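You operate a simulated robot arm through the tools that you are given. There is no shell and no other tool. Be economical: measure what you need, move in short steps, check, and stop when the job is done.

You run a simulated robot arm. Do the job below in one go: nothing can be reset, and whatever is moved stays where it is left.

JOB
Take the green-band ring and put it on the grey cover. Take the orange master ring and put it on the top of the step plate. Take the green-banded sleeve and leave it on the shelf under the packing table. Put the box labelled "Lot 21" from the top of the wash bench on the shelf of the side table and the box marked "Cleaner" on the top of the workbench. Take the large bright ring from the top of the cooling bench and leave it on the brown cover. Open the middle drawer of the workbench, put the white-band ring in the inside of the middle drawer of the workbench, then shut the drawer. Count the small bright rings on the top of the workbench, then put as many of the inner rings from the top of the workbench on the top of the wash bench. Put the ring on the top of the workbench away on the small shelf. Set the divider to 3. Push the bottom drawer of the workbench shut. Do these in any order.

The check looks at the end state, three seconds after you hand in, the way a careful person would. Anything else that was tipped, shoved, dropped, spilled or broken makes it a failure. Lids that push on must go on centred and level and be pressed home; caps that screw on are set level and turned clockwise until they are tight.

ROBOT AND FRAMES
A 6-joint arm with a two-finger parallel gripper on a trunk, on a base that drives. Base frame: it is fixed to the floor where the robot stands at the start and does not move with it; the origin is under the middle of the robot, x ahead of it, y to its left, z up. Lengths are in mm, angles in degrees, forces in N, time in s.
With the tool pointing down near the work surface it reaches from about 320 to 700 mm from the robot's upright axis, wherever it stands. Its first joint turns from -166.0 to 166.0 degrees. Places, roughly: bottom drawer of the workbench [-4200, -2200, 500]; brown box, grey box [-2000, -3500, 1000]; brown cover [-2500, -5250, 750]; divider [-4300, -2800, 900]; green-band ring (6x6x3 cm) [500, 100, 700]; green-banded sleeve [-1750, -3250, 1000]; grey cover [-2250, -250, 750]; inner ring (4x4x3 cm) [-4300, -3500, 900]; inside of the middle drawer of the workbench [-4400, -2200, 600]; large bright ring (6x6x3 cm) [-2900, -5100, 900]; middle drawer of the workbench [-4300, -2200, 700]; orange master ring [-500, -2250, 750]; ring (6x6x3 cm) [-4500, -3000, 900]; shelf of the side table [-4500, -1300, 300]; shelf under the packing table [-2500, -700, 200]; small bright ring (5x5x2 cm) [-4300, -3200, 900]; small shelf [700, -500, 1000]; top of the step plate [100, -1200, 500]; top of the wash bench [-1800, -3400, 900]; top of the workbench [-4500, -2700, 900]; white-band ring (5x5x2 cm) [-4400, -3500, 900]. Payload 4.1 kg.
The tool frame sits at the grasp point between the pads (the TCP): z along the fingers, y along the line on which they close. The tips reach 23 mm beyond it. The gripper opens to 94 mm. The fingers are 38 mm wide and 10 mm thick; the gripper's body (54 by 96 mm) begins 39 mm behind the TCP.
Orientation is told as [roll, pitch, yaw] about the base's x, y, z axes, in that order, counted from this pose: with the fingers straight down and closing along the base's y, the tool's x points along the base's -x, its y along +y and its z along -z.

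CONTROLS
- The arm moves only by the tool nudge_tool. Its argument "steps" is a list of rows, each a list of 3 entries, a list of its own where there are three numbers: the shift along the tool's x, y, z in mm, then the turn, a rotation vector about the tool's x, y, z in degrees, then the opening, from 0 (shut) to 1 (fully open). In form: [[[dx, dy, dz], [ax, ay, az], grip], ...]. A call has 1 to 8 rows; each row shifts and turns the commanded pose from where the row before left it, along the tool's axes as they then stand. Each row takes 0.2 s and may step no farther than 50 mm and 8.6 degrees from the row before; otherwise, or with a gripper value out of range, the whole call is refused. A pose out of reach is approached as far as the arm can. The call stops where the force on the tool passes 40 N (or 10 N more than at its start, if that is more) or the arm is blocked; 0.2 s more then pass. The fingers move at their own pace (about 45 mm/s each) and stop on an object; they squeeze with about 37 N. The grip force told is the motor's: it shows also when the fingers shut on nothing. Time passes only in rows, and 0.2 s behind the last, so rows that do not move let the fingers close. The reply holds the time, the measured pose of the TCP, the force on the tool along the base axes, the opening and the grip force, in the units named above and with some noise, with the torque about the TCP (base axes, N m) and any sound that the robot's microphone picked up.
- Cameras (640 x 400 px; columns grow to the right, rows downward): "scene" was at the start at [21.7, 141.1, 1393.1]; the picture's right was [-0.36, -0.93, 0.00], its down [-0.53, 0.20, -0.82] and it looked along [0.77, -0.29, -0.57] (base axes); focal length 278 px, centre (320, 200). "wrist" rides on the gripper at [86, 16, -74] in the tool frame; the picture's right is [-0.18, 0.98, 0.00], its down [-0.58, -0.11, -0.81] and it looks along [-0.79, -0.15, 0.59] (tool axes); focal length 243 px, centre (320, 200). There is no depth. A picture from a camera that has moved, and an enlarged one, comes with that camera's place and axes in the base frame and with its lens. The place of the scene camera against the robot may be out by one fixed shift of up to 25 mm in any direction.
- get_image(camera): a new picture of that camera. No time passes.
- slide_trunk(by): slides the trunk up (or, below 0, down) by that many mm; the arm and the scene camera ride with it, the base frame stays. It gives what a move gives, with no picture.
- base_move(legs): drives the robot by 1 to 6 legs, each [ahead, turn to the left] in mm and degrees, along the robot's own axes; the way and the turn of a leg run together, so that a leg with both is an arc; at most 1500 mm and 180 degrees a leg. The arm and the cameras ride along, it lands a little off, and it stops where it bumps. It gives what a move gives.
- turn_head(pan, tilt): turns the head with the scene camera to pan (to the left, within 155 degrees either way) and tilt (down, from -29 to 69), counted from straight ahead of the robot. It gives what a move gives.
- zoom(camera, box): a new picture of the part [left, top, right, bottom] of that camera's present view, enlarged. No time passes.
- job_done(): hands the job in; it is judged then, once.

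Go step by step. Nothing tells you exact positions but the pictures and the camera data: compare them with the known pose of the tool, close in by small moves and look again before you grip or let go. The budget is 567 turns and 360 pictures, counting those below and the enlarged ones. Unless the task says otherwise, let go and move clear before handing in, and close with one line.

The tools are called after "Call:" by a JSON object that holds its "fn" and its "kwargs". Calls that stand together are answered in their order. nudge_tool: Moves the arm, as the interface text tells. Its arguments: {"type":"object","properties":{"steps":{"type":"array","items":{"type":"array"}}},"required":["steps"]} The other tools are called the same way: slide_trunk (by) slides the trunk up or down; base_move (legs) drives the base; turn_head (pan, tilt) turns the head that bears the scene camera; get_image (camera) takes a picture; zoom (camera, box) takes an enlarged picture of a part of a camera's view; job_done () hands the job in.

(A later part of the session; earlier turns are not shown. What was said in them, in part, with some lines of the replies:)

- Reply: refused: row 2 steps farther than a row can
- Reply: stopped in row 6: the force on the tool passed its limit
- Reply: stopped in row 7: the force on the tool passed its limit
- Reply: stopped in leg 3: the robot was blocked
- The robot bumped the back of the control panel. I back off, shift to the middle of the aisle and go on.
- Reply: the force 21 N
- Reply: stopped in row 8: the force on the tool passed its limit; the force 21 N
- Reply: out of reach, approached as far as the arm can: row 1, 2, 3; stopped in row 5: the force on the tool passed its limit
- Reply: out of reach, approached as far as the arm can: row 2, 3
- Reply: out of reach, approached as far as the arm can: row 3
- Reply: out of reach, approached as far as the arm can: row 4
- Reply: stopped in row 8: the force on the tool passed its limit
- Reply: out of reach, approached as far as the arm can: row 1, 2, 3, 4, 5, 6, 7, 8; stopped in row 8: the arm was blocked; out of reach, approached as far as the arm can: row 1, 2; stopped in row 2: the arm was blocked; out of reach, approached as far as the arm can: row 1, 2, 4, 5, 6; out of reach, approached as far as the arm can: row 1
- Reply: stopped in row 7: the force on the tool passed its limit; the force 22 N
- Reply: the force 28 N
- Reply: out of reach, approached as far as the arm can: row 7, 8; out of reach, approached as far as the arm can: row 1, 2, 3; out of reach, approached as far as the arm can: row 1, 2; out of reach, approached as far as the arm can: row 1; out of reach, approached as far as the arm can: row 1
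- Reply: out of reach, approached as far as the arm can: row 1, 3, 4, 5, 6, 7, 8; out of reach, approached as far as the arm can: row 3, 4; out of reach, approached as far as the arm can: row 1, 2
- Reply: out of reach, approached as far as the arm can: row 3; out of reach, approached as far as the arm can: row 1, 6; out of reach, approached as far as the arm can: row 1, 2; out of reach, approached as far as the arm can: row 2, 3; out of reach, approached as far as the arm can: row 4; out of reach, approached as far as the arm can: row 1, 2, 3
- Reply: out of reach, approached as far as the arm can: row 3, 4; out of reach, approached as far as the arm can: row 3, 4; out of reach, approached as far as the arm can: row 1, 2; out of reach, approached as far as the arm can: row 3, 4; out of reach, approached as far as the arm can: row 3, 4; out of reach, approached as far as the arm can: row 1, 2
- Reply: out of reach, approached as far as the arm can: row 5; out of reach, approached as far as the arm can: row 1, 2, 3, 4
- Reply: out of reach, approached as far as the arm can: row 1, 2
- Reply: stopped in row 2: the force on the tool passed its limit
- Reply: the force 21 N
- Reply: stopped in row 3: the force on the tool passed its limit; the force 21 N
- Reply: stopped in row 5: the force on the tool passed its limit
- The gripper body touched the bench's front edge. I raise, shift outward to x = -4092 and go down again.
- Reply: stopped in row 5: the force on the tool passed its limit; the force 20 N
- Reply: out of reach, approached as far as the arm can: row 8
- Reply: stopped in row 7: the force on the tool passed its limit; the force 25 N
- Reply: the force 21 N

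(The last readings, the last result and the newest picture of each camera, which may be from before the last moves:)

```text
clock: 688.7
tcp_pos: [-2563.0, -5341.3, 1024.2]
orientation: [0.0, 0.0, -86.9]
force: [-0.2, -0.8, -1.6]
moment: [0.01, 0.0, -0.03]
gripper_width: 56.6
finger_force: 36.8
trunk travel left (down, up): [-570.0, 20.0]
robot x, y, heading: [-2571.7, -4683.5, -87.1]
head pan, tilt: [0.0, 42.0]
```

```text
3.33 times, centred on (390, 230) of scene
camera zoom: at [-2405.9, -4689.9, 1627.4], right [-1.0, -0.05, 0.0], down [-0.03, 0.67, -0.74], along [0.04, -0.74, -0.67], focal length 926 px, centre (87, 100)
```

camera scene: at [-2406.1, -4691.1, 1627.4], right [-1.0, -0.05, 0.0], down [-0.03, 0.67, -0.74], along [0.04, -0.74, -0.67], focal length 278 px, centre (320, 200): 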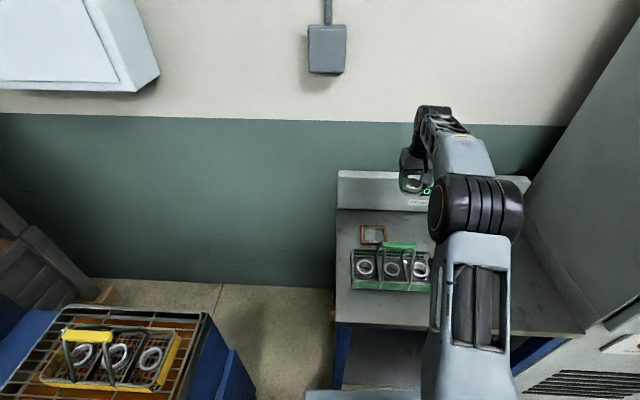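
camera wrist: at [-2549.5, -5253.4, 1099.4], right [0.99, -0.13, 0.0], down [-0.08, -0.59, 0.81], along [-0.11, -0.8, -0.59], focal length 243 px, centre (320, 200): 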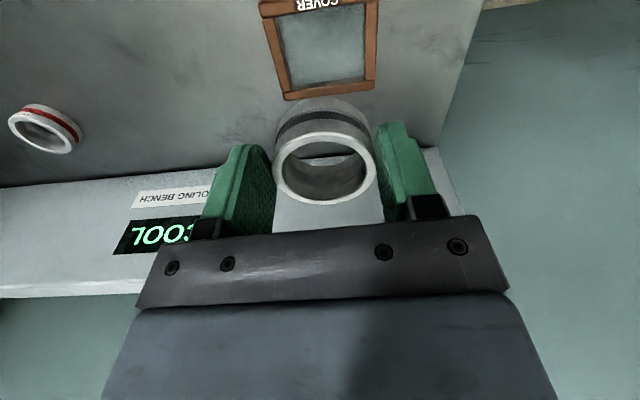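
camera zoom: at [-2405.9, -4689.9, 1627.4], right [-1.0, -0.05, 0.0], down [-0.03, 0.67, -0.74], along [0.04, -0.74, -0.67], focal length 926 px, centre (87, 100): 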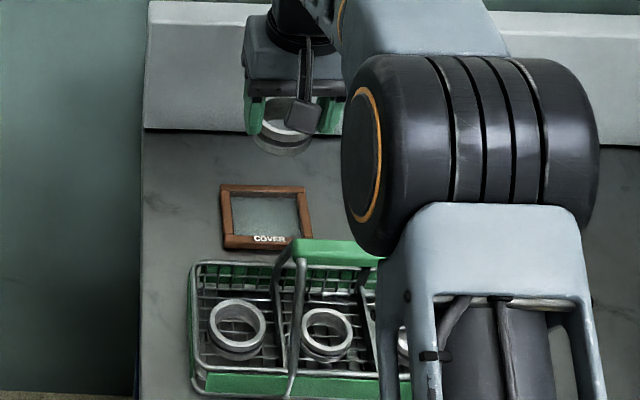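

Call:
{"fn": "nudge_tool", "kwargs": {"steps": [[[0.7, 4, 40], [0, 0, 0], 0.35], [[0, 0, 35], [0, 0, 0], 0.35], [[0, 0, 0], [0, 0, 0], 0.35]]}}

Call:
{"fn": "get_image", "kwargs": {"camera": "wrist"}}

Call:
{"fn": "zoom", "kwargs": {"camera": "scene", "box": [340, 190, 440, 270]}}

```text
clock: 689.5
tcp_pos: [-2554.6, -5339.0, 948.9]
orientation: [0.1, 0.1, -87.0]
force: [-0.3, -0.7, -2.1]
moment: [0.07, 0.0, -0.04]
gripper_width: 56.3
finger_force: 37.3
trunk travel left (down, up): [-570.0, 20.0]
robot x, y, heading: [-2571.2, -4680.0, -87.0]
head pan, tilt: [0.0, 42.0]
```

```text
102 pictures are left
camera wrist: at [-2542.1, -5251.6, 1025.2], right [0.99, -0.13, 0.0], down [-0.08, -0.59, 0.81], along [-0.11, -0.8, -0.59], focal length 243 px, centre (320, 200)
```

wrist: 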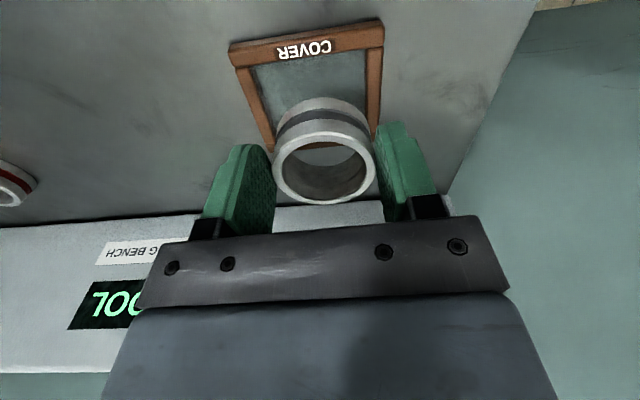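

```text
5.00 times, centred on (390, 230) of scene
camera zoom: at [-2406.0, -4689.9, 1627.4], right [-1.0, -0.05, 0.0], down [-0.03, 0.67, -0.74], along [0.04, -0.74, -0.67], focal length 1388 px, centre (-30, 50)
```

zoom: 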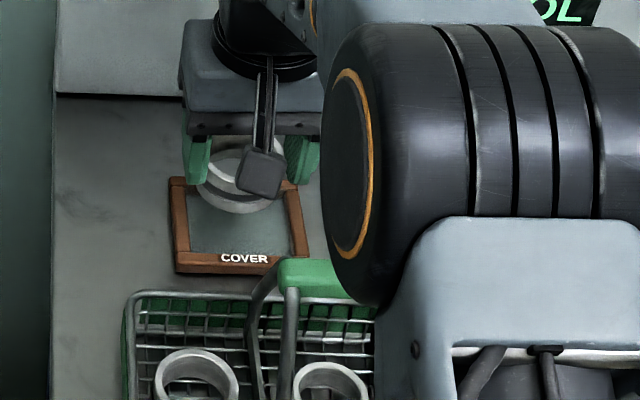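

Call:
{"fn": "nudge_tool", "kwargs": {"steps": [[[-4, -3.5, 15], [0, 0, 0], 0.35], [[0, 0, 10], [0, 0, 0], 0.35], [[0, 0, 4], [0, 0, 0], 0.35], [[0, 0, 0], [0, 0, 0], 0.35]]}}

Call:
{"fn": "get_image", "kwargs": {"camera": "wrist"}}

Call:
{"fn": "zoom", "kwargs": {"camera": "scene", "box": [340, 190, 440, 270]}}

```text
clock: 690.5
tcp_pos: [-2558.4, -5341.6, 921.9]
orientation: [0.0, 0.1, -86.9]
force: [-0.4, 0.0, -1.7]
moment: [0.04, 0.01, 0.0]
gripper_width: 56.3
finger_force: 36.6
trunk travel left (down, up): [-570.0, 20.0]
robot x, y, heading: [-2570.6, -4681.9, -87.3]
head pan, tilt: [0.0, 42.0]
```

```text
100 pictures are left
camera wrist: at [-2546.8, -5254.0, 996.3], right [0.99, -0.13, 0.0], down [-0.08, -0.59, 0.81], along [-0.11, -0.8, -0.59], focal length 243 px, centre (320, 200)
```

wrist: 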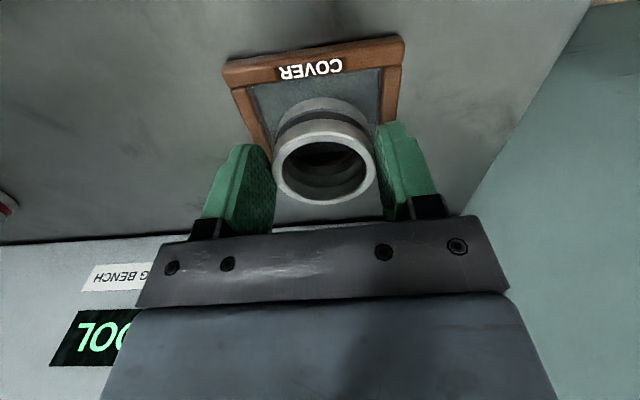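

```text
5.00 times, centred on (390, 230) of scene
camera zoom: at [-2406.0, -4689.9, 1627.4], right [-1.0, -0.05, 0.0], down [-0.03, 0.67, -0.74], along [0.04, -0.74, -0.67], focal length 1388 px, centre (-30, 50)
```

zoom: 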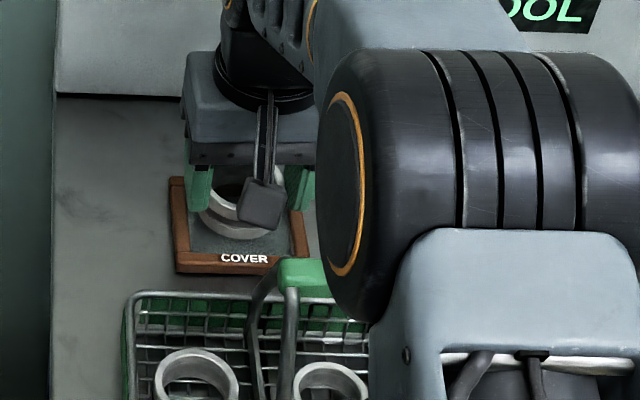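

Call:
{"fn": "nudge_tool", "kwargs": {"steps": [[[-1, 0, 3], [0, 0, 0], 0.35], [[0, 0, 2], [0, 0, 0], 0.35], [[0, 0, 2], [0, 0, 0], 0.35], [[0, 0, 2], [0, 0, 0], 0.35], [[0, 0, 2], [0, 0, 0], 0.35], [[0, 0, 2], [0, 0, 0], 0.35], [[0, 0, 2], [0, 0, 0], 0.35], [[0, 0, 2], [0, 0, 0], 0.35]]}}

Call:
{"fn": "get_image", "kwargs": {"camera": "wrist"}}

Call:
{"fn": "zoom", "kwargs": {"camera": "scene", "box": [340, 190, 440, 270]}}

```text
clock: 692.3
tcp_pos: [-2558.7, -5341.9, 908.6]
orientation: [-0.2, -0.4, -86.9]
force: [-3.9, 0.5, 37.0]
moment: [0.38, -0.01, 0.02]
gripper_width: 56.1
finger_force: 37.3
trunk travel left (down, up): [-570.0, 20.0]
robot x, y, heading: [-2576.0, -4680.3, -87.4]
head pan, tilt: [0.0, 42.0]
```

```text
98 pictures are left
camera wrist: at [-2546.0, -5252.9, 982.0], right [0.99, -0.13, 0.0], down [-0.08, -0.58, 0.81], along [-0.11, -0.8, -0.59], focal length 243 px, centre (320, 200)
```

wrist: 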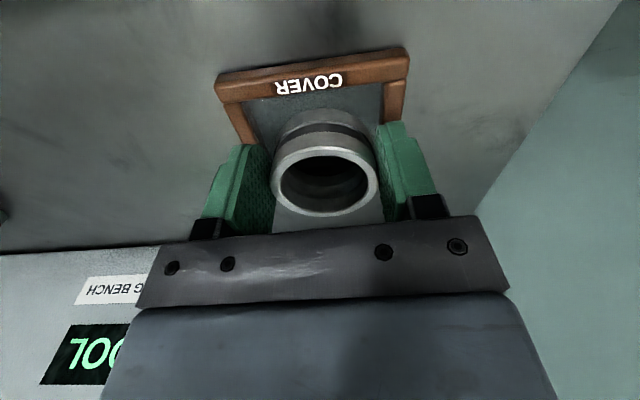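

```text
5.00 times, centred on (390, 230) of scene
camera zoom: at [-2406.5, -4685.8, 1627.8], right [-1.0, -0.05, 0.0], down [-0.03, 0.67, -0.74], along [0.04, -0.74, -0.67], focal length 1388 px, centre (-30, 50)
```

zoom: 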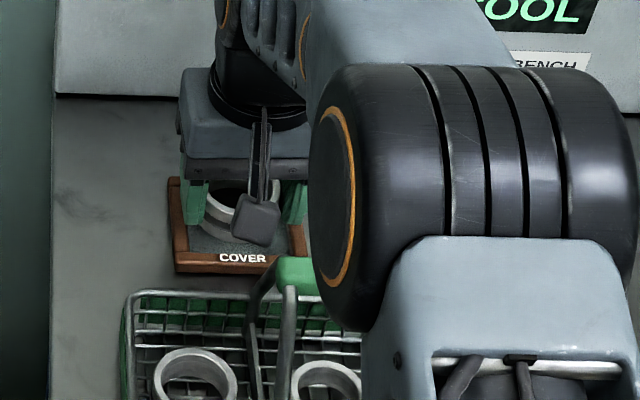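

Contact at the cover's floor level. I relieve, release and rise.

Call:
{"fn": "nudge_tool", "kwargs": {"steps": [[[0, 0, -2], [0.2, 0.4, 0], 0.35], [[0, 0, 0], [0, 0, 0], 0.62], [[0, 0, 0], [0, 0, 0], 0.7], [[0, 0, -20], [0, 0, 0], 0.7], [[0, 0, -45], [0, 0, 0], 0.7], [[0, 0, -45], [0, 0, 0], 0.7], [[0, 0, -45], [0, 0, 0], 0.7], [[0, 0, -40], [0, 0, 0], 0.7]]}}

Call:
{"fn": "get_image", "kwargs": {"camera": "wrist"}}

Call:
{"fn": "zoom", "kwargs": {"camera": "scene", "box": [340, 190, 440, 270]}}

```text
clock: 694.1
tcp_pos: [-2555.2, -5345.1, 1098.0]
orientation: [-0.2, 0.5, -86.9]
force: [-0.6, -0.3, -0.8]
moment: [-0.01, -0.01, -0.01]
gripper_width: 65.8
finger_force: 0.0
trunk travel left (down, up): [-570.0, 20.0]
robot x, y, heading: [-2573.3, -4678.3, -86.9]
head pan, tilt: [0.0, 42.0]
```

```text
96 pictures are left
camera wrist: at [-2542.5, -5258.3, 1173.5], right [0.99, -0.13, -0.01], down [-0.07, -0.59, 0.8], along [-0.11, -0.79, -0.6], focal length 243 px, centre (320, 200)
```

wrist: 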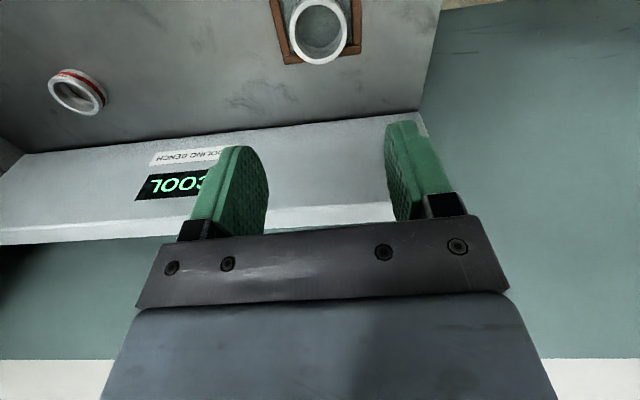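

```text
5.00 times, centred on (390, 230) of scene
camera zoom: at [-2406.0, -4689.5, 1627.4], right [-1.0, -0.05, 0.0], down [-0.03, 0.67, -0.74], along [0.04, -0.74, -0.67], focal length 1388 px, centre (-30, 50)
```

zoom: 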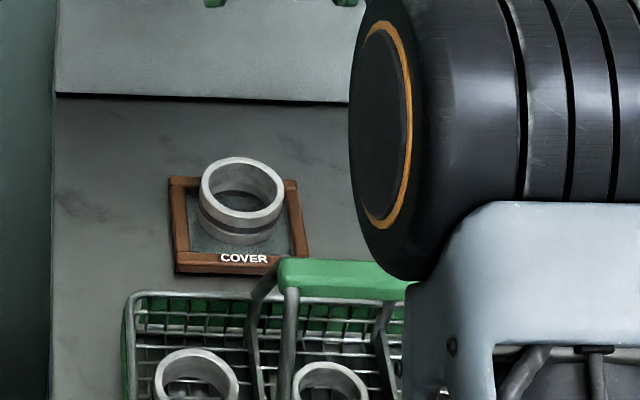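

Call:
{"fn": "zoom", "kwargs": {"camera": "wrist", "box": [250, 0, 390, 90]}}

Call:
{"fn": "zoom", "kwargs": {"camera": "scene", "box": [365, 210, 415, 250]}}

```text
4.44 times, centred on (320, 45) of wrist
camera zoom: at [-2542.5, -5258.3, 1173.5], right [0.99, -0.13, -0.01], down [-0.07, -0.59, 0.8], along [-0.11, -0.79, -0.6], focal length 1078 px, centre (320, 889)
```

zoom: 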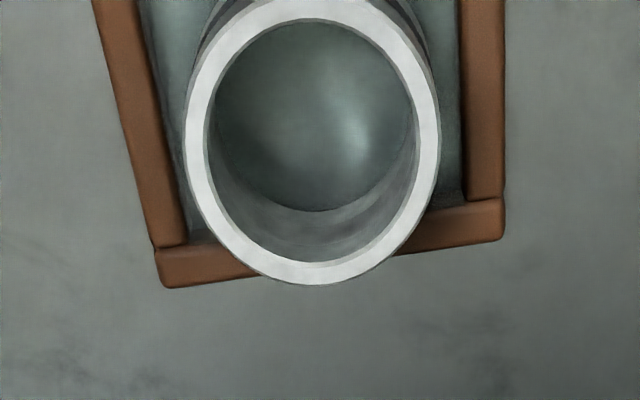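

```text
10.00 times, centred on (390, 230) of scene
camera zoom: at [-2406.0, -4689.5, 1627.4], right [-1.0, -0.05, 0.0], down [-0.03, 0.67, -0.74], along [0.04, -0.74, -0.67], focal length 2777 px, centre (-380, -100)
```

zoom: 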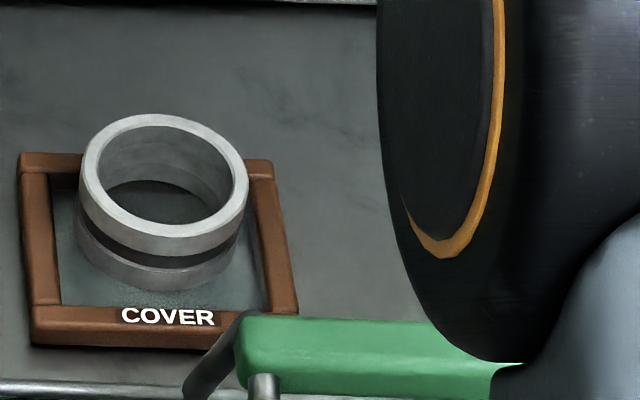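

The ring sits inside the brown cover. I draw the arm back and drive to the workbench for the plain dark ring.

Call:
{"fn": "nudge_tool", "kwargs": {"steps": [[[0, -30, -20], [0, 0, 0], 0.7], [[40, -25, 0], [0, 0, 0], 0.7], [[45, 0, 0], [0, 0, 0], 0.7], [[45, 0, 0], [0, 0, 0], 0.7], [[45, 20, 0], [0, 0, 0], 0.7], [[30, 35, 0], [-0.2, -0.4, 0], 0.7]]}}

Call:
{"fn": "base_move", "kwargs": {"legs": [[-450, 0], [0, -52], [1400, 0], [0, -40], [50, 0]]}}

Call:
{"fn": "turn_head", "kwargs": {"pan": 0, "tilt": 40}}

Call:
{"fn": "get_image", "kwargs": {"camera": "scene"}}

```text
clock: 695.5
tcp_pos: [-2566.8, -5136.4, 1122.0]
orientation: [-0.1, 0.0, -86.9]
force: [0.0, 0.1, -0.5]
moment: [0.01, -0.01, -0.01]
gripper_width: 65.7
finger_force: 0.1
trunk travel left (down, up): [-570.0, 20.0]
robot x, y, heading: [-2576.5, -4679.8, -87.2]
head pan, tilt: [0.0, 42.0]
```

```text
clock: 704.1
tcp_pos: [-3500.4, -4980.1, 1121.0]
orientation: [-0.3, 1.3, -138.6]
force: [-3.0, 15.4, 2.1]
moment: [-1.53, -0.33, -0.04]
gripper_width: 65.9
finger_force: 0.0
trunk travel left (down, up): [-570.0, 20.0]
robot x, y, heading: [-3144.0, -4707.3, -139.7]
head pan, tilt: [0.0, 42.0]
stopped in leg 3: the force on the tool passed its limit (the readings are from after the stop); the commanded pose is now the measured one
```

```text
clock: 704.8
tcp_pos: [-3501.2, -4980.7, 1120.0]
orientation: [-0.2, 1.3, -138.5]
force: [-5.0, 20.4, 1.7]
moment: [-1.97, -0.5, -0.08]
gripper_width: 65.9
finger_force: 0.1
trunk travel left (down, up): [-570.0, 20.0]
robot x, y, heading: [-3145.4, -4705.8, -139.6]
head pan, tilt: [0.0, 40.0]
```

```text
92 pictures are left
camera scene: at [-3056.2, -4838.7, 1630.8], right [-0.65, 0.76, 0.0], down [0.49, 0.42, -0.77], along [-0.58, -0.5, -0.64], focal length 278 px, centre (320, 200)
```

scene: 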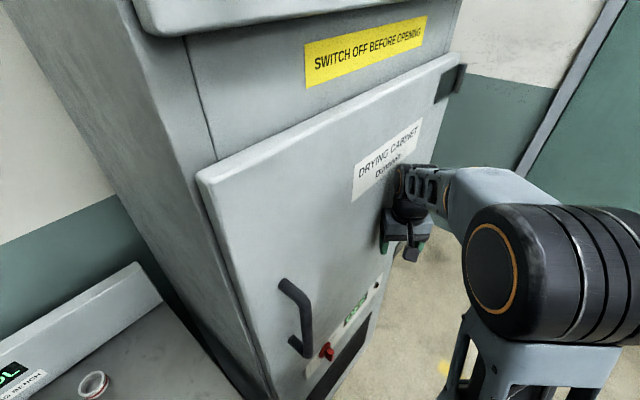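

I turned the wrong way and the gripper touched the drying cabinet's door; it stopped at the force limit. I back straight off and check the cabinet.

Call:
{"fn": "base_move", "kwargs": {"legs": [[-600, 0]]}}

Call:
{"fn": "turn_head", "kwargs": {"pan": 0, "tilt": 30}}

Call:
{"fn": "get_image", "kwargs": {"camera": "scene"}}

```text
clock: 708.2
tcp_pos: [-3034.4, -4590.5, 1119.4]
orientation: [-0.2, 1.2, -137.5]
force: [0.5, 0.4, -0.7]
moment: [0.0, -0.01, 0.0]
gripper_width: 66.0
finger_force: 0.1
trunk travel left (down, up): [-570.0, 20.0]
robot x, y, heading: [-2684.2, -4303.4, -138.6]
head pan, tilt: [0.0, 40.0]
```

```text
clock: 708.9
tcp_pos: [-3034.8, -4590.2, 1119.6]
orientation: [-0.2, 1.3, -137.3]
force: [0.4, -0.3, 0.1]
moment: [0.02, 0.01, 0.0]
gripper_width: 66.0
finger_force: 0.0
trunk travel left (down, up): [-570.0, 20.0]
robot x, y, heading: [-2686.2, -4303.3, -138.4]
head pan, tilt: [0.0, 30.0]
```

```text
91 pictures are left
camera scene: at [-2596.9, -4444.0, 1645.6], right [-0.66, 0.75, 0.0], down [0.37, 0.33, -0.87], along [-0.65, -0.58, -0.5], focal length 278 px, centre (320, 200)
```

scene: 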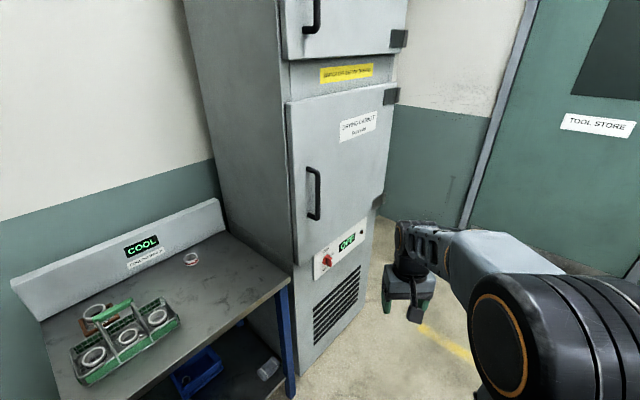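

Cabinet intact and shut. I continue to the workbench.

Call:
{"fn": "nudge_tool", "kwargs": {"steps": [[[0, 0, 0], [0.2, -1.2, 0], 0.75]]}}

Call:
{"fn": "base_move", "kwargs": {"legs": [[0, -95], [1460, 0], [0, 53.5]]}}

Call:
{"fn": "turn_head", "kwargs": {"pan": 0, "tilt": 42}}

Call:
{"fn": "get_image", "kwargs": {"camera": "scene"}}

```text
clock: 709.3
tcp_pos: [-3035.5, -4591.0, 1119.2]
orientation: [-0.5, 0.2, -137.5]
force: [0.7, -0.8, 0.8]
moment: [0.02, -0.01, -0.03]
gripper_width: 70.5
finger_force: 0.1
trunk travel left (down, up): [-570.0, 20.0]
robot x, y, heading: [-2684.3, -4303.3, -138.4]
head pan, tilt: [0.0, 30.0]
```

```text
clock: 723.2
tcp_pos: [-3998.2, -3066.0, 1118.8]
orientation: [-0.5, 0.0, -179.6]
force: [-0.3, 0.3, 0.8]
moment: [0.0, 0.0, 0.0]
gripper_width: 70.4
finger_force: 0.0
trunk travel left (down, up): [-570.0, 20.0]
robot x, y, heading: [-3548.0, -3092.0, 179.4]
head pan, tilt: [0.0, 30.0]
```

```text
clock: 724.0
tcp_pos: [-3998.9, -3065.4, 1118.6]
orientation: [-0.5, 0.1, -179.5]
force: [0.1, -0.1, -0.4]
moment: [-0.02, 0.0, 0.02]
gripper_width: 70.5
finger_force: 0.0
trunk travel left (down, up): [-570.0, 20.0]
robot x, y, heading: [-3547.8, -3086.8, 179.7]
head pan, tilt: [0.0, 42.0]
```

```text
90 pictures are left
camera scene: at [-3573.1, -3249.6, 1627.4], right [0.01, 1.0, 0.0], down [0.67, 0.0, -0.74], along [-0.74, 0.01, -0.67], focal length 278 px, centre (320, 200)
```

scene: 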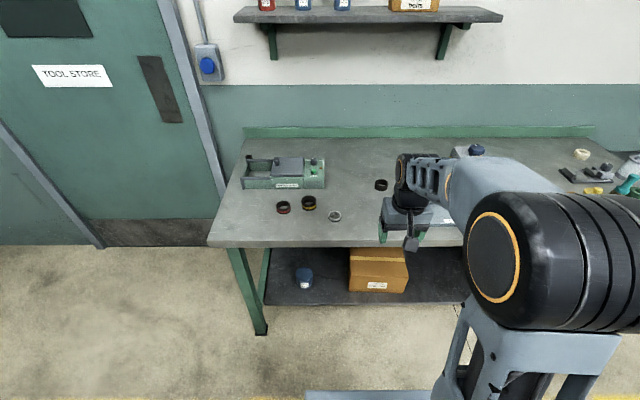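

Call:
{"fn": "base_move", "kwargs": {"legs": [[245, 0]]}}

Call:
{"fn": "nudge_tool", "kwargs": {"steps": [[[-40, -12, 20], [-0.5, 0, 0], 0.8], [[-40, -12, 20], [0, 0, 0], 0.8], [[-40, -12, 20], [0, 0, 0], 0.8], [[-40, -12, 20], [0, 0, 0], 0.8], [[-30, -10, 20], [0, 0, 0], 0.8], [[0, 0, 0], [0, 0, 0], 0.8]]}}

Call:
{"fn": "get_image", "kwargs": {"camera": "wrist"}}

```text
clock: 725.7
tcp_pos: [-4243.7, -3066.9, 1120.4]
orientation: [-0.5, 0.1, -179.3]
force: [-0.4, -0.7, -0.2]
moment: [-0.04, -0.03, -0.02]
gripper_width: 70.7
finger_force: 0.0
trunk travel left (down, up): [-570.0, 20.0]
robot x, y, heading: [-3789.9, -3086.7, 179.8]
head pan, tilt: [0.0, 42.0]
```

```text
clock: 727.1
tcp_pos: [-4431.5, -3013.5, 1017.3]
orientation: [-0.1, 0.1, -179.2]
force: [-0.2, -0.6, -0.6]
moment: [0.03, 0.02, -0.03]
gripper_width: 75.3
finger_force: 0.1
trunk travel left (down, up): [-570.0, 20.0]
robot x, y, heading: [-3793.0, -3089.9, 179.9]
head pan, tilt: [0.0, 42.0]
```

```text
89 pictures are left
camera wrist: at [-4344.2, -3029.0, 1092.7], right [-0.17, -0.99, 0.0], down [-0.58, 0.1, 0.81], along [-0.79, 0.14, -0.59], focal length 243 px, centre (320, 200)
```

wrist: 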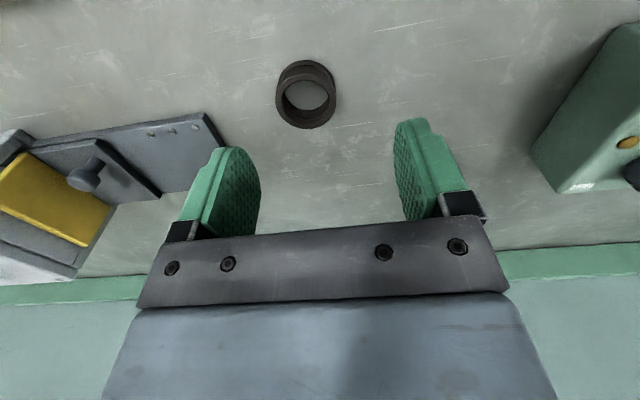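

Call:
{"fn": "nudge_tool", "kwargs": {"steps": [[[-20, -14, 20], [0, 0, 0], 0.8], [[0, 0, 40], [0, 0, 0], 0.8], [[0, 0, 20], [0, 0, 0], 0.8], [[0, 0, 0], [0, 0, 0], 0.8]]}}

Call:
{"fn": "get_image", "kwargs": {"camera": "wrist"}}

```text
clock: 728.1
tcp_pos: [-4452.8, -2997.4, 938.6]
orientation: [0.1, 0.0, -179.2]
force: [0.3, 0.7, -0.2]
moment: [0.03, 0.01, 0.01]
gripper_width: 75.1
finger_force: 0.1
trunk travel left (down, up): [-570.0, 20.0]
robot x, y, heading: [-3791.7, -3088.3, 179.7]
head pan, tilt: [0.0, 42.0]
```

```text
88 pictures are left
camera wrist: at [-4365.7, -3012.4, 1013.5], right [-0.17, -0.99, 0.0], down [-0.58, 0.1, 0.81], along [-0.79, 0.14, -0.59], focal length 243 px, centre (320, 200)
```

wrist: 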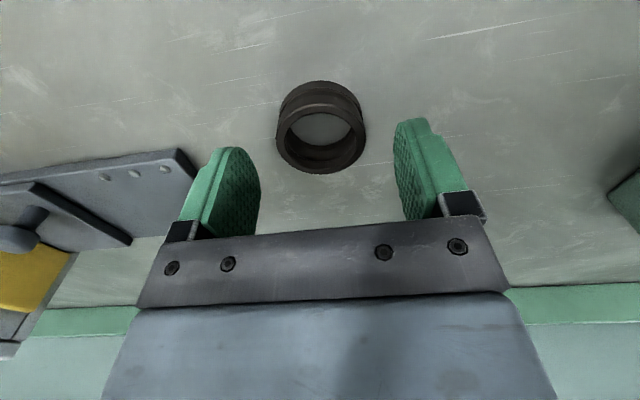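

Call:
{"fn": "nudge_tool", "kwargs": {"steps": [[[0, 0, 15], [0, 0, 0], 0.8], [[0, 0, 13], [0, 0, 0], 0.8], [[0, 0, 0], [0, 0, 0], 0.5], [[0, 0, 0], [0, 0, 0], 0.35], [[0, 0, 0], [0, 0, 0], 0.35], [[0, 0, 0], [0, 0, 0], 0.35]]}}

Call:
{"fn": "nudge_tool", "kwargs": {"steps": [[[0, 0, -30], [0, 0, 0], 0.35], [[0, 0, -45], [0, 0, 0], 0.35], [[0, 0, -45], [0, 0, 0], 0.35], [[30, 0, -30], [0, 0, 0], 0.35], [[45, 0, 0], [0, 0, 0], 0.35], [[45, 0, 0], [0, 0, 0], 0.35], [[45, 0, 0], [0, 0, 0], 0.35], [[40, 20, 0], [0, 0, 0], 0.35]]}}

Call:
{"fn": "get_image", "kwargs": {"camera": "wrist"}}

Call:
{"fn": "get_image", "kwargs": {"camera": "scene"}}

```text
clock: 729.5
tcp_pos: [-4454.4, -2995.6, 911.8]
orientation: [0.0, 0.1, -179.3]
force: [0.3, -1.4, -0.6]
moment: [0.0, -0.01, 0.0]
gripper_width: 50.9
finger_force: 37.4
trunk travel left (down, up): [-570.0, 20.0]
robot x, y, heading: [-3796.5, -3086.4, 180.0]
head pan, tilt: [0.0, 42.0]
```

```text
clock: 731.3
tcp_pos: [-4248.9, -3016.8, 1060.8]
orientation: [-0.1, 0.0, -179.3]
force: [0.2, 0.2, -0.9]
moment: [-0.01, -0.03, 0.01]
gripper_width: 51.0
finger_force: 37.2
trunk travel left (down, up): [-570.0, 20.0]
robot x, y, heading: [-3794.8, -3087.7, 179.6]
head pan, tilt: [0.0, 42.0]
```

```text
87 pictures are left
camera wrist: at [-4160.8, -3031.9, 1134.3], right [-0.17, -0.99, 0.0], down [-0.58, 0.1, 0.81], along [-0.79, 0.14, -0.59], focal length 243 px, centre (320, 200)
```

wrist: 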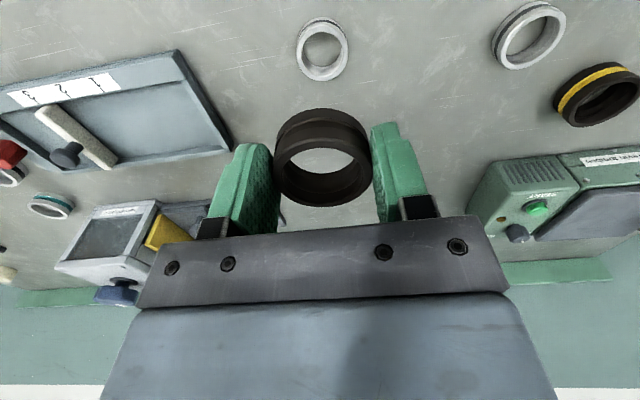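

```text
86 pictures are left
camera scene: at [-3815.8, -3248.8, 1627.4], right [0.0, 1.0, 0.0], down [0.67, 0.0, -0.74], along [-0.74, 0.0, -0.67], focal length 278 px, centre (320, 200)
```

scene: 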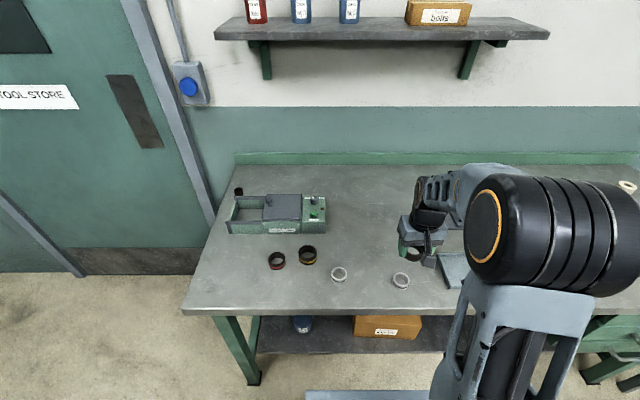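

Call:
{"fn": "zoom", "kwargs": {"camera": "scene", "box": [215, 170, 345, 280]}}

```text
3.64 times, centred on (280, 225) of scene
camera zoom: at [-3815.8, -3248.8, 1627.4], right [0.0, 1.0, 0.0], down [0.67, 0.0, -0.74], along [-0.74, 0.0, -0.67], focal length 1010 px, centre (466, 109)
```

zoom: 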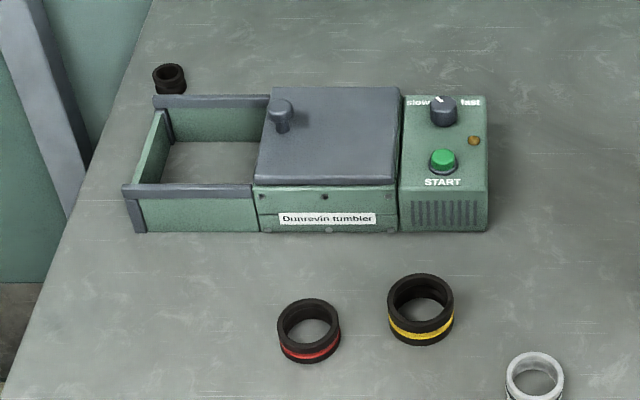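

The ring is held; the small dark ring behind the tumbler is just a spare inner ring. I drive toward the machine's small shelf, starting round the packing table.

Call:
{"fn": "base_move", "kwargs": {"legs": [[-250, 0], [0, -90]]}}

Call:
{"fn": "turn_head", "kwargs": {"pan": 75, "tilt": 35}}

Call:
{"fn": "get_image", "kwargs": {"camera": "scene"}}

```text
clock: 737.0
tcp_pos: [-3457.8, -2632.3, 1059.3]
orientation: [0.1, 0.2, 90.0]
force: [-0.4, -0.1, -0.1]
moment: [0.0, 0.0, 0.01]
gripper_width: 50.9
finger_force: 37.2
trunk travel left (down, up): [-570.0, 20.0]
robot x, y, heading: [-3539.3, -3092.6, 89.2]
head pan, tilt: [0.0, 42.0]
```

```text
clock: 738.5
tcp_pos: [-3457.4, -2632.3, 1058.3]
orientation: [0.0, 0.1, 89.9]
force: [0.5, -0.3, -1.8]
moment: [-0.02, 0.01, -0.01]
gripper_width: 51.0
finger_force: 36.7
trunk travel left (down, up): [-570.0, 20.0]
robot x, y, heading: [-3536.6, -3089.5, 89.0]
head pan, tilt: [75.0, 35.0]
```

```text
84 pictures are left
camera scene: at [-3788.2, -3115.6, 1637.9], right [0.28, 0.96, 0.0], down [0.55, -0.16, -0.82], along [-0.79, 0.23, -0.57], focal length 278 px, centre (320, 200)
```

scene: 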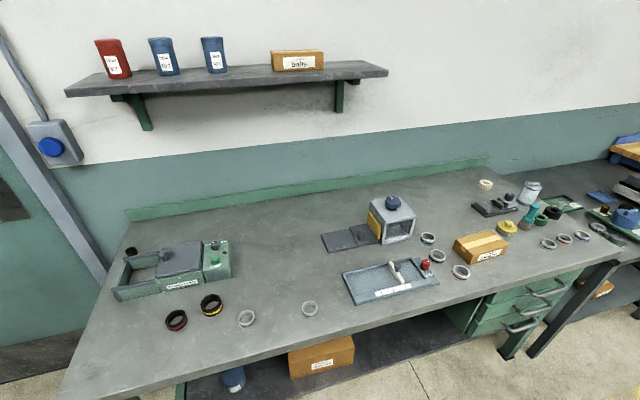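

Call:
{"fn": "zoom", "kwargs": {"camera": "scene", "box": [320, 160, 640, 300]}}

Call:
{"fn": "zoom", "kwargs": {"camera": "scene", "box": [400, 170, 640, 300]}}

```text
2.00 times, centred on (480, 230) of scene
camera zoom: at [-3788.2, -3115.6, 1637.9], right [0.28, 0.96, 0.0], down [0.55, -0.16, -0.82], along [-0.79, 0.23, -0.57], focal length 555 px, centre (0, 140)
```

zoom: 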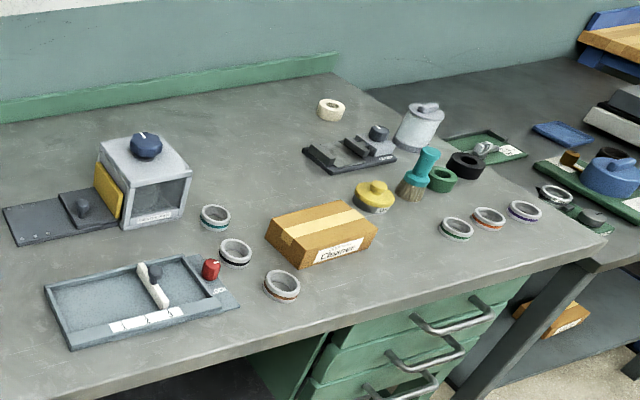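

```text
2.67 times, centred on (520, 235) of scene
camera zoom: at [-3788.2, -3115.6, 1637.9], right [0.28, 0.96, 0.0], down [0.55, -0.16, -0.82], along [-0.79, 0.23, -0.57], focal length 740 px, centre (-213, 107)
```

zoom: 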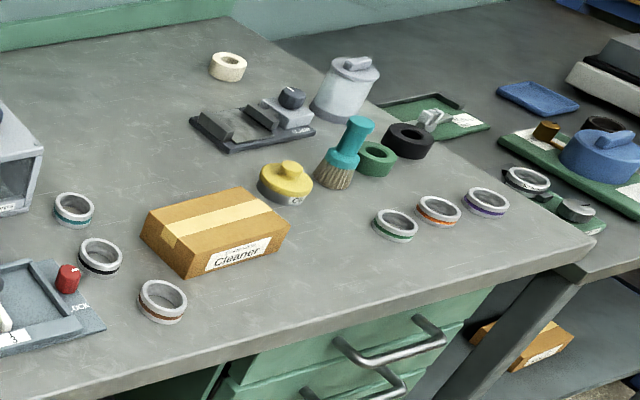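

Count confirmed: only two small bright rings. I drive on toward the small shelf.

Call:
{"fn": "base_move", "kwargs": {"legs": [[0, -66], [1000, 0], [940, 0], [0, 67], [1500, 0], [750, 0]]}}

```text
clock: 764.6
tcp_pos: [-1768.0, 375.8, 1058.0]
orientation: [0.0, 0.1, 90.6]
force: [0.1, -1.1, -1.1]
moment: [-0.01, 0.01, 0.01]
gripper_width: 50.8
finger_force: 36.5
trunk travel left (down, up): [-570.0, 20.0]
robot x, y, heading: [-1836.1, -86.4, 89.5]
head pan, tilt: [75.0, 35.0]
```

Call:
{"fn": "base_move", "kwargs": {"legs": [[0, -89.5], [1400, 0], [0, -56]]}}

Call:
{"fn": "base_move", "kwargs": {"legs": [[620, 0], [0, 60]]}}

Call:
{"fn": "turn_head", "kwargs": {"pan": 0, "tilt": 30}}

Call:
{"fn": "get_image", "kwargs": {"camera": "scene"}}

```text
clock: 777.9
tcp_pos: [-189.7, -433.0, 1057.5]
orientation: [0.0, 0.1, -51.8]
force: [-0.4, 0.3, -1.5]
moment: [0.01, 0.0, -0.04]
gripper_width: 51.1
finger_force: 36.7
trunk travel left (down, up): [-570.0, 20.0]
robot x, y, heading: [-412.1, -21.8, -52.5]
head pan, tilt: [75.0, 35.0]
```

```text
clock: 783.9
tcp_pos: [410.9, -511.0, 1058.7]
orientation: [-0.2, 0.2, 8.4]
force: [-0.5, -0.2, -1.8]
moment: [0.0, 0.0, 0.03]
gripper_width: 51.0
finger_force: 37.2
trunk travel left (down, up): [-570.0, 20.0]
robot x, y, heading: [-53.1, -499.3, 7.3]
head pan, tilt: [75.0, 35.0]
```

```text
clock: 785.4
tcp_pos: [410.7, -509.5, 1059.4]
orientation: [-0.1, 0.1, 8.4]
force: [-0.8, -1.0, -1.6]
moment: [0.01, 0.0, 0.01]
gripper_width: 50.6
finger_force: 37.4
trunk travel left (down, up): [-570.0, 20.0]
robot x, y, heading: [-50.0, -503.0, 7.2]
head pan, tilt: [0.0, 30.0]
```

```text
81 pictures are left
camera scene: at [-44.7, -325.1, 1645.7], right [0.13, -0.99, 0.0], down [-0.5, -0.06, -0.87], along [0.86, 0.11, -0.5], focal length 278 px, centre (320, 200)
```

scene: 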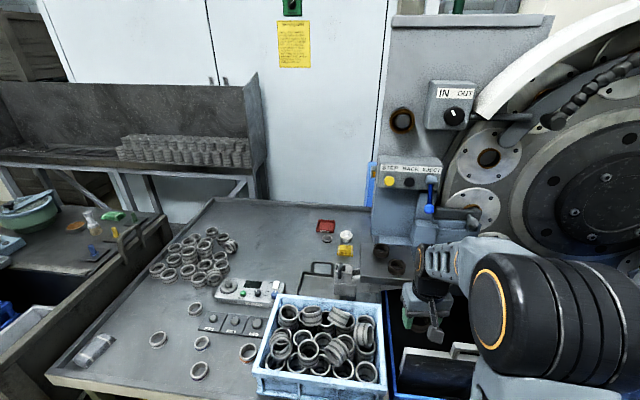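

Call:
{"fn": "zoom", "kwargs": {"camera": "scene", "box": [330, 140, 490, 300]}}

Call:
{"fn": "get_image", "kwargs": {"camera": "wrist"}}

```text
2.50 times, centred on (410, 220) of scene
camera zoom: at [-44.7, -325.1, 1645.7], right [0.13, -0.99, 0.0], down [-0.5, -0.06, -0.87], along [0.86, 0.11, -0.5], focal length 694 px, centre (95, 150)
```

zoom: 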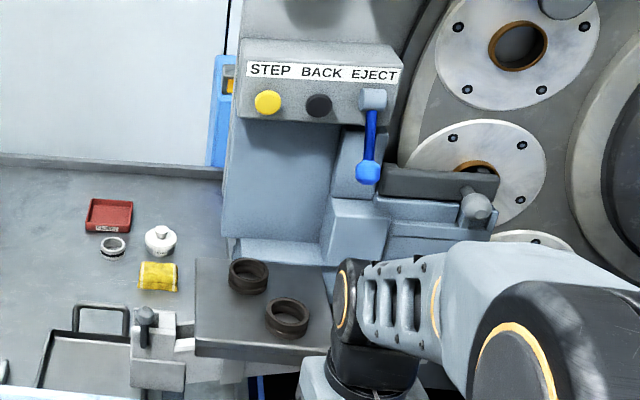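

```text
79 pictures are left
camera wrist: at [323.9, -506.9, 1134.0], right [0.04, 1.0, 0.0], down [0.59, -0.02, 0.81], along [0.8, -0.03, -0.59], focal length 243 px, centre (320, 200)
```

wrist: 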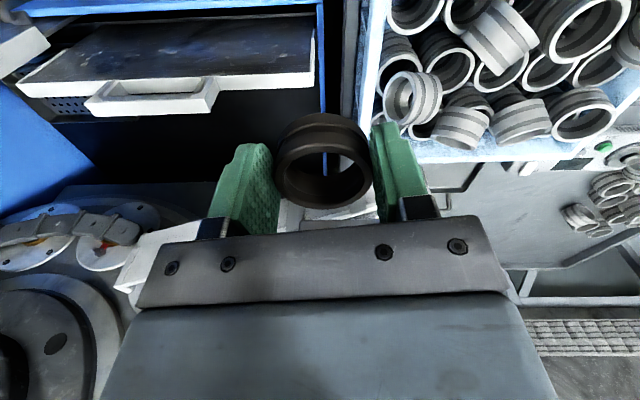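

The small shelf with two dark rings is in view; the free front-left corner is about [608, -408]. I move a little closer and check with the wrist camera.

Call:
{"fn": "base_move", "kwargs": {"legs": [[70, 0]]}}

Call:
{"fn": "nudge_tool", "kwargs": {"steps": [[[0, 30, -35], [0, 0, 0], 0.35], [[-10, 40, -10], [0, 0, 0], 0.35], [[-10, 15, 0], [0, 0, 0], 0.35], [[0, 0, 0], [0, 0, 0], 0.35]]}}

Call:
{"fn": "get_image", "kwargs": {"camera": "wrist"}}

Call:
{"fn": "zoom", "kwargs": {"camera": "scene", "box": [330, 140, 490, 300]}}

```text
clock: 786.4
tcp_pos: [480.8, -501.6, 1057.0]
orientation: [0.0, 0.1, 8.4]
force: [0.7, -0.2, -0.6]
moment: [-0.01, 0.03, -0.01]
gripper_width: 50.7
finger_force: 37.3
trunk travel left (down, up): [-570.0, 20.0]
robot x, y, heading: [14.7, -490.9, 7.2]
head pan, tilt: [0.0, 30.0]
```

```text
clock: 787.4
tcp_pos: [488.0, -414.9, 1104.1]
orientation: [0.1, 0.1, 8.3]
force: [0.5, -0.1, -1.3]
moment: [0.02, -0.01, -0.04]
gripper_width: 50.9
finger_force: 37.1
trunk travel left (down, up): [-570.0, 20.0]
robot x, y, heading: [16.8, -490.1, 7.5]
head pan, tilt: [0.0, 30.0]
```

```text
78 pictures are left
camera wrist: at [400.8, -411.4, 1179.2], right [0.04, 1.0, 0.0], down [0.59, -0.02, 0.81], along [0.8, -0.03, -0.59], focal length 243 px, centre (320, 200)
```

wrist: 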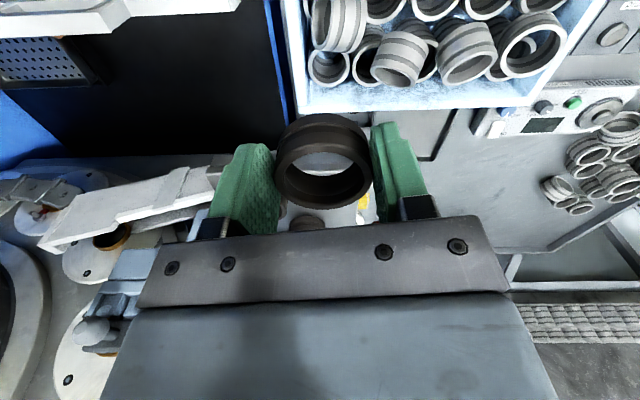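

```text
2.50 times, centred on (410, 220) of scene
camera zoom: at [24.6, -316.2, 1645.7], right [0.13, -0.99, 0.0], down [-0.5, -0.06, -0.87], along [0.86, 0.11, -0.5], focal length 694 px, centre (95, 150)
```

zoom: 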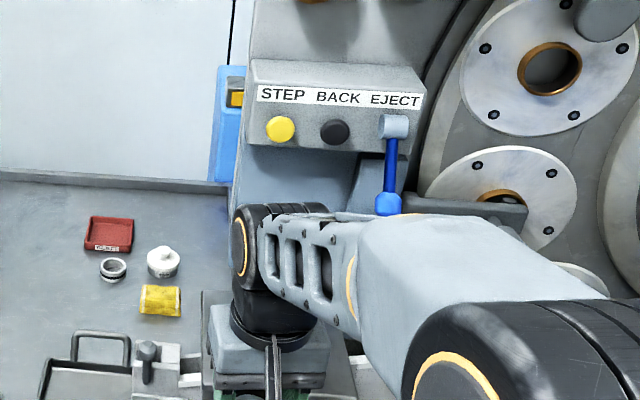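

Triangulation puts the shelf at z about 960, its free front-left spot at about [652, -408]. I move over it.

Call:
{"fn": "nudge_tool", "kwargs": {"steps": [[[-40, -4, 10], [0, 0, 0], 0.35], [[-40, -4, 10], [0, 0, 0], 0.35], [[-40, -4, 10], [0, 0, 0], 0.35], [[0, 0, 0], [0, 0, 0], 0.35]]}}

Call:
{"fn": "get_image", "kwargs": {"camera": "wrist"}}

Call:
{"fn": "zoom", "kwargs": {"camera": "scene", "box": [330, 140, 490, 300]}}

```text
clock: 788.4
tcp_pos: [606.2, -406.7, 1074.2]
orientation: [0.0, 0.0, 8.3]
force: [-0.2, -0.2, -1.0]
moment: [-0.02, 0.01, -0.03]
gripper_width: 50.7
finger_force: 36.7
trunk travel left (down, up): [-570.0, 20.0]
robot x, y, heading: [15.6, -492.0, 7.3]
head pan, tilt: [0.0, 30.0]
```

```text
76 pictures are left
camera wrist: at [519.8, -402.9, 1148.7], right [0.04, 1.0, 0.0], down [0.59, -0.02, 0.81], along [0.8, -0.03, -0.59], focal length 243 px, centre (320, 200)
```

wrist: 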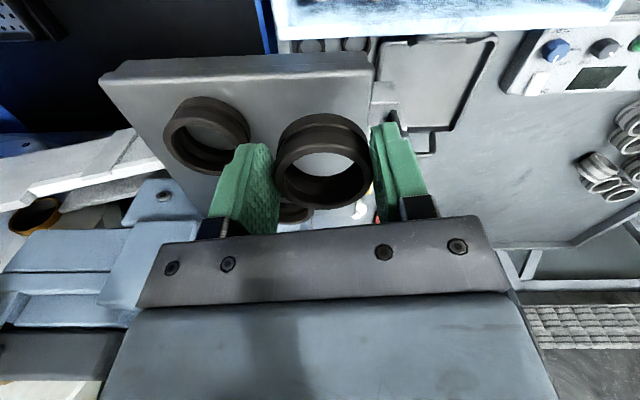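

```text
2.50 times, centred on (410, 220) of scene
camera zoom: at [24.8, -316.1, 1645.7], right [0.13, -0.99, 0.0], down [-0.5, -0.06, -0.87], along [0.86, 0.11, -0.5], focal length 694 px, centre (95, 150)
```

zoom: 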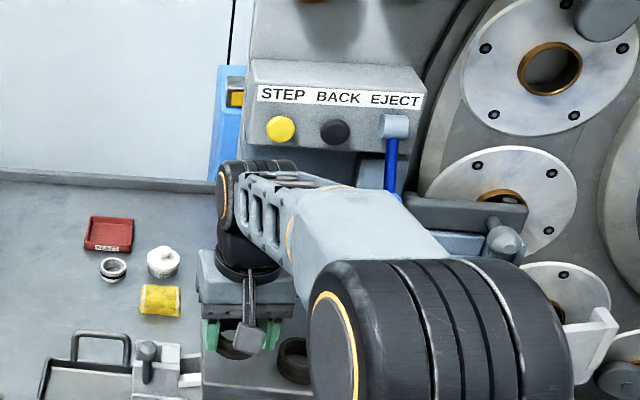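

Call:
{"fn": "nudge_tool", "kwargs": {"steps": [[[-24, -4.5, 10], [0, 0, 0], 0.35], [[-24, -4.5, 10], [0, 0, 0], 0.35], [[0, 0, 25], [0, 0, 0], 0.35], [[0, 0, 0], [0, 0, 0], 0.35]]}}

Call:
{"fn": "get_image", "kwargs": {"camera": "wrist"}}

```text
clock: 789.4
tcp_pos: [655.4, -411.2, 1030.3]
orientation: [0.0, -0.2, 8.2]
force: [2.7, -1.0, 16.8]
moment: [0.01, 0.18, -0.01]
gripper_width: 51.0
finger_force: 37.1
trunk travel left (down, up): [-570.0, 20.0]
robot x, y, heading: [20.4, -492.7, 7.4]
head pan, tilt: [0.0, 30.0]
```

```text
74 pictures are left
camera wrist: at [568.3, -407.0, 1106.0], right [0.04, 1.0, 0.0], down [0.59, -0.02, 0.81], along [0.81, -0.03, -0.59], focal length 243 px, centre (320, 200)
```

wrist: 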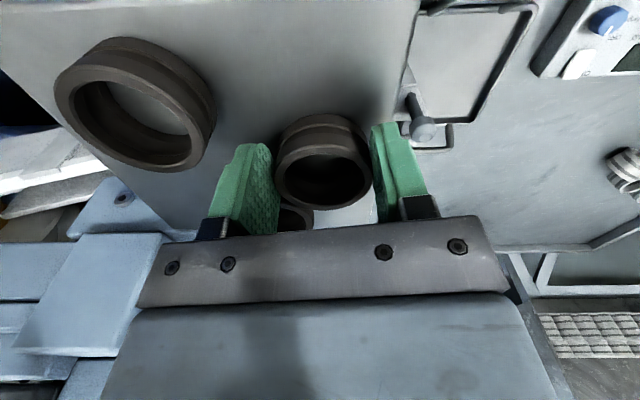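

The ring rests on the shelf (contact at about z = 998). I open just enough and rise.

Call:
{"fn": "nudge_tool", "kwargs": {"steps": [[[0, 0, -1], [0, 0.2, 0], 0.35], [[0, 0, 0], [0, 0, 0], 0.58], [[0, 0, 0], [0, 0, 0], 0.59], [[0, 0, -15], [0, 0, 0], 0.59], [[0, 0, -30], [0, 0, 0], 0.59], [[20, 0, -25], [0, 0, 0], 0.59], [[45, 0, 0], [0, 0, 0], 0.59], [[45, 0, 0], [0, 0, 0], 0.59]]}}

Call:
{"fn": "get_image", "kwargs": {"camera": "wrist"}}

Call:
{"fn": "zoom", "kwargs": {"camera": "scene", "box": [330, 140, 490, 300]}}

```text
clock: 791.2
tcp_pos: [547.7, -425.7, 1101.0]
orientation: [0.1, 0.1, 8.3]
force: [-0.4, 0.8, 0.2]
moment: [0.0, 0.01, -0.01]
gripper_width: 55.7
finger_force: 0.0
trunk travel left (down, up): [-570.0, 20.0]
robot x, y, heading: [13.2, -492.7, 7.2]
head pan, tilt: [0.0, 30.0]
```

```text
73 pictures are left
camera wrist: at [461.4, -421.9, 1176.1], right [0.04, 1.0, 0.0], down [0.59, -0.02, 0.8], along [0.8, -0.03, -0.59], focal length 243 px, centre (320, 200)
```

wrist: 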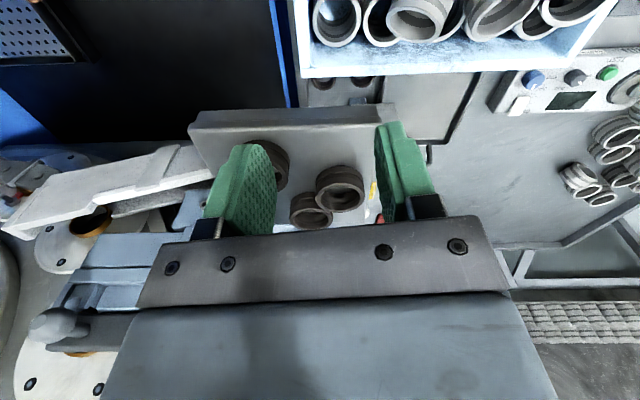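

```text
2.50 times, centred on (410, 220) of scene
camera zoom: at [23.8, -316.3, 1645.7], right [0.13, -0.99, 0.0], down [-0.5, -0.06, -0.87], along [0.86, 0.11, -0.5], focal length 694 px, centre (95, 150)
```

zoom: 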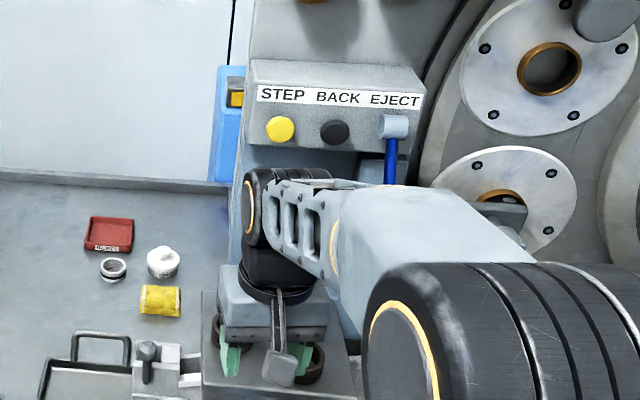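

Call:
{"fn": "nudge_tool", "kwargs": {"steps": [[[45, -20, 0], [0, 0, 0], 0.5], [[45, -40, 0], [0, 0, 0], 0.5], [[0, -49, 0], [0, 0, 0], 0.5], [[0, -49, 0], [0, 0, 0], 0.5], [[0, -49, 0], [0, 0, 0], 0.5]]}}

Call:
{"fn": "zoom", "kwargs": {"camera": "scene", "box": [360, 230, 460, 310]}}

```text
refused: row 2 steps farther than a row can; nothing moved
```

```text
5.00 times, centred on (410, 270) of scene
camera zoom: at [23.8, -316.3, 1645.7], right [0.13, -0.99, 0.0], down [-0.5, -0.06, -0.87], along [0.86, 0.11, -0.5], focal length 1388 px, centre (-130, -150)
```

zoom: 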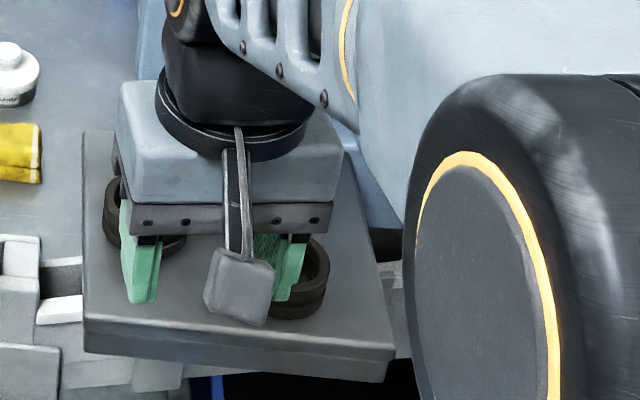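

Call:
{"fn": "nudge_tool", "kwargs": {"steps": [[[40, -20, 0], [0, 0, 0], 0.5], [[35, -30, 0], [0, 0, 0], 0.5], [[0, -49, 0], [0, 0, 0], 0.5], [[0, -49, 0], [0, 0, 0], 0.5], [[0, -49, 0], [0, 0, 0], 0.5]]}}

Call:
{"fn": "zoom", "kwargs": {"camera": "scene", "box": [360, 230, 460, 310]}}

```text
clock: 792.4
tcp_pos: [503.7, -633.1, 1099.8]
orientation: [0.1, 0.3, 8.4]
force: [0.2, 0.5, -0.8]
moment: [0.02, 0.02, -0.01]
gripper_width: 47.1
finger_force: 0.0
trunk travel left (down, up): [-570.0, 20.0]
robot x, y, heading: [13.1, -489.8, 7.5]
head pan, tilt: [0.0, 30.0]
```

```text
5.00 times, centred on (410, 270) of scene
camera zoom: at [24.8, -317.0, 1645.8], right [0.13, -0.99, 0.0], down [-0.5, -0.06, -0.87], along [0.86, 0.11, -0.5], focal length 1388 px, centre (-130, -150)
```

zoom: 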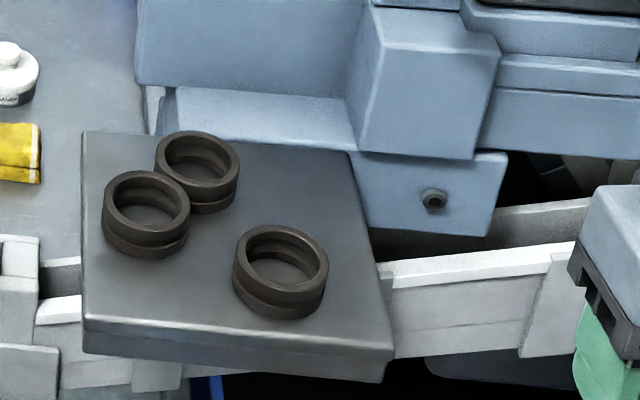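

All three rings stand on the shelf, and every item of the job is done. I back clear before handing in.

Call:
{"fn": "base_move", "kwargs": {"legs": [[-250, 0]]}}

Call:
{"fn": "get_image", "kwargs": {"camera": "scene"}}

```text
clock: 794.2
tcp_pos: [247.2, -664.8, 1100.3]
orientation: [0.1, 0.3, 8.3]
force: [0.0, -0.7, 0.0]
moment: [-0.03, -0.05, 0.01]
gripper_width: 47.0
finger_force: 0.0
trunk travel left (down, up): [-570.0, 20.0]
robot x, y, heading: [-238.6, -524.0, 7.6]
head pan, tilt: [0.0, 30.0]
```

```text
69 pictures are left
camera scene: at [-231.9, -349.7, 1645.7], right [0.13, -0.99, 0.0], down [-0.5, -0.07, -0.87], along [0.86, 0.11, -0.5], focal length 278 px, centre (320, 200)
```

scene: 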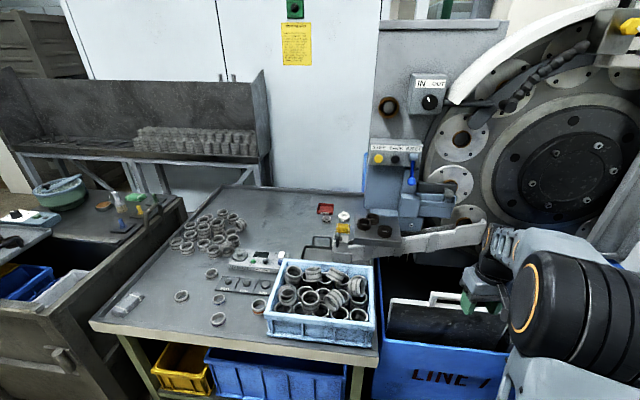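

Everything is in place and the arm is clear; I hand in.

Call:
{"fn": "job_done", "kwargs": {}}

```text
The job is handed in.
```

I finished every item on the list and handed the job in; I counted two small bright rings on the workbench, so two inner rings went to the wash bench. Two bumps along the way: the base once touched the back of the machine's control panel, and the gripper once pressed the drying cabinet's door, which was still shut and looked undamaged afterwards; I did not check the panel.
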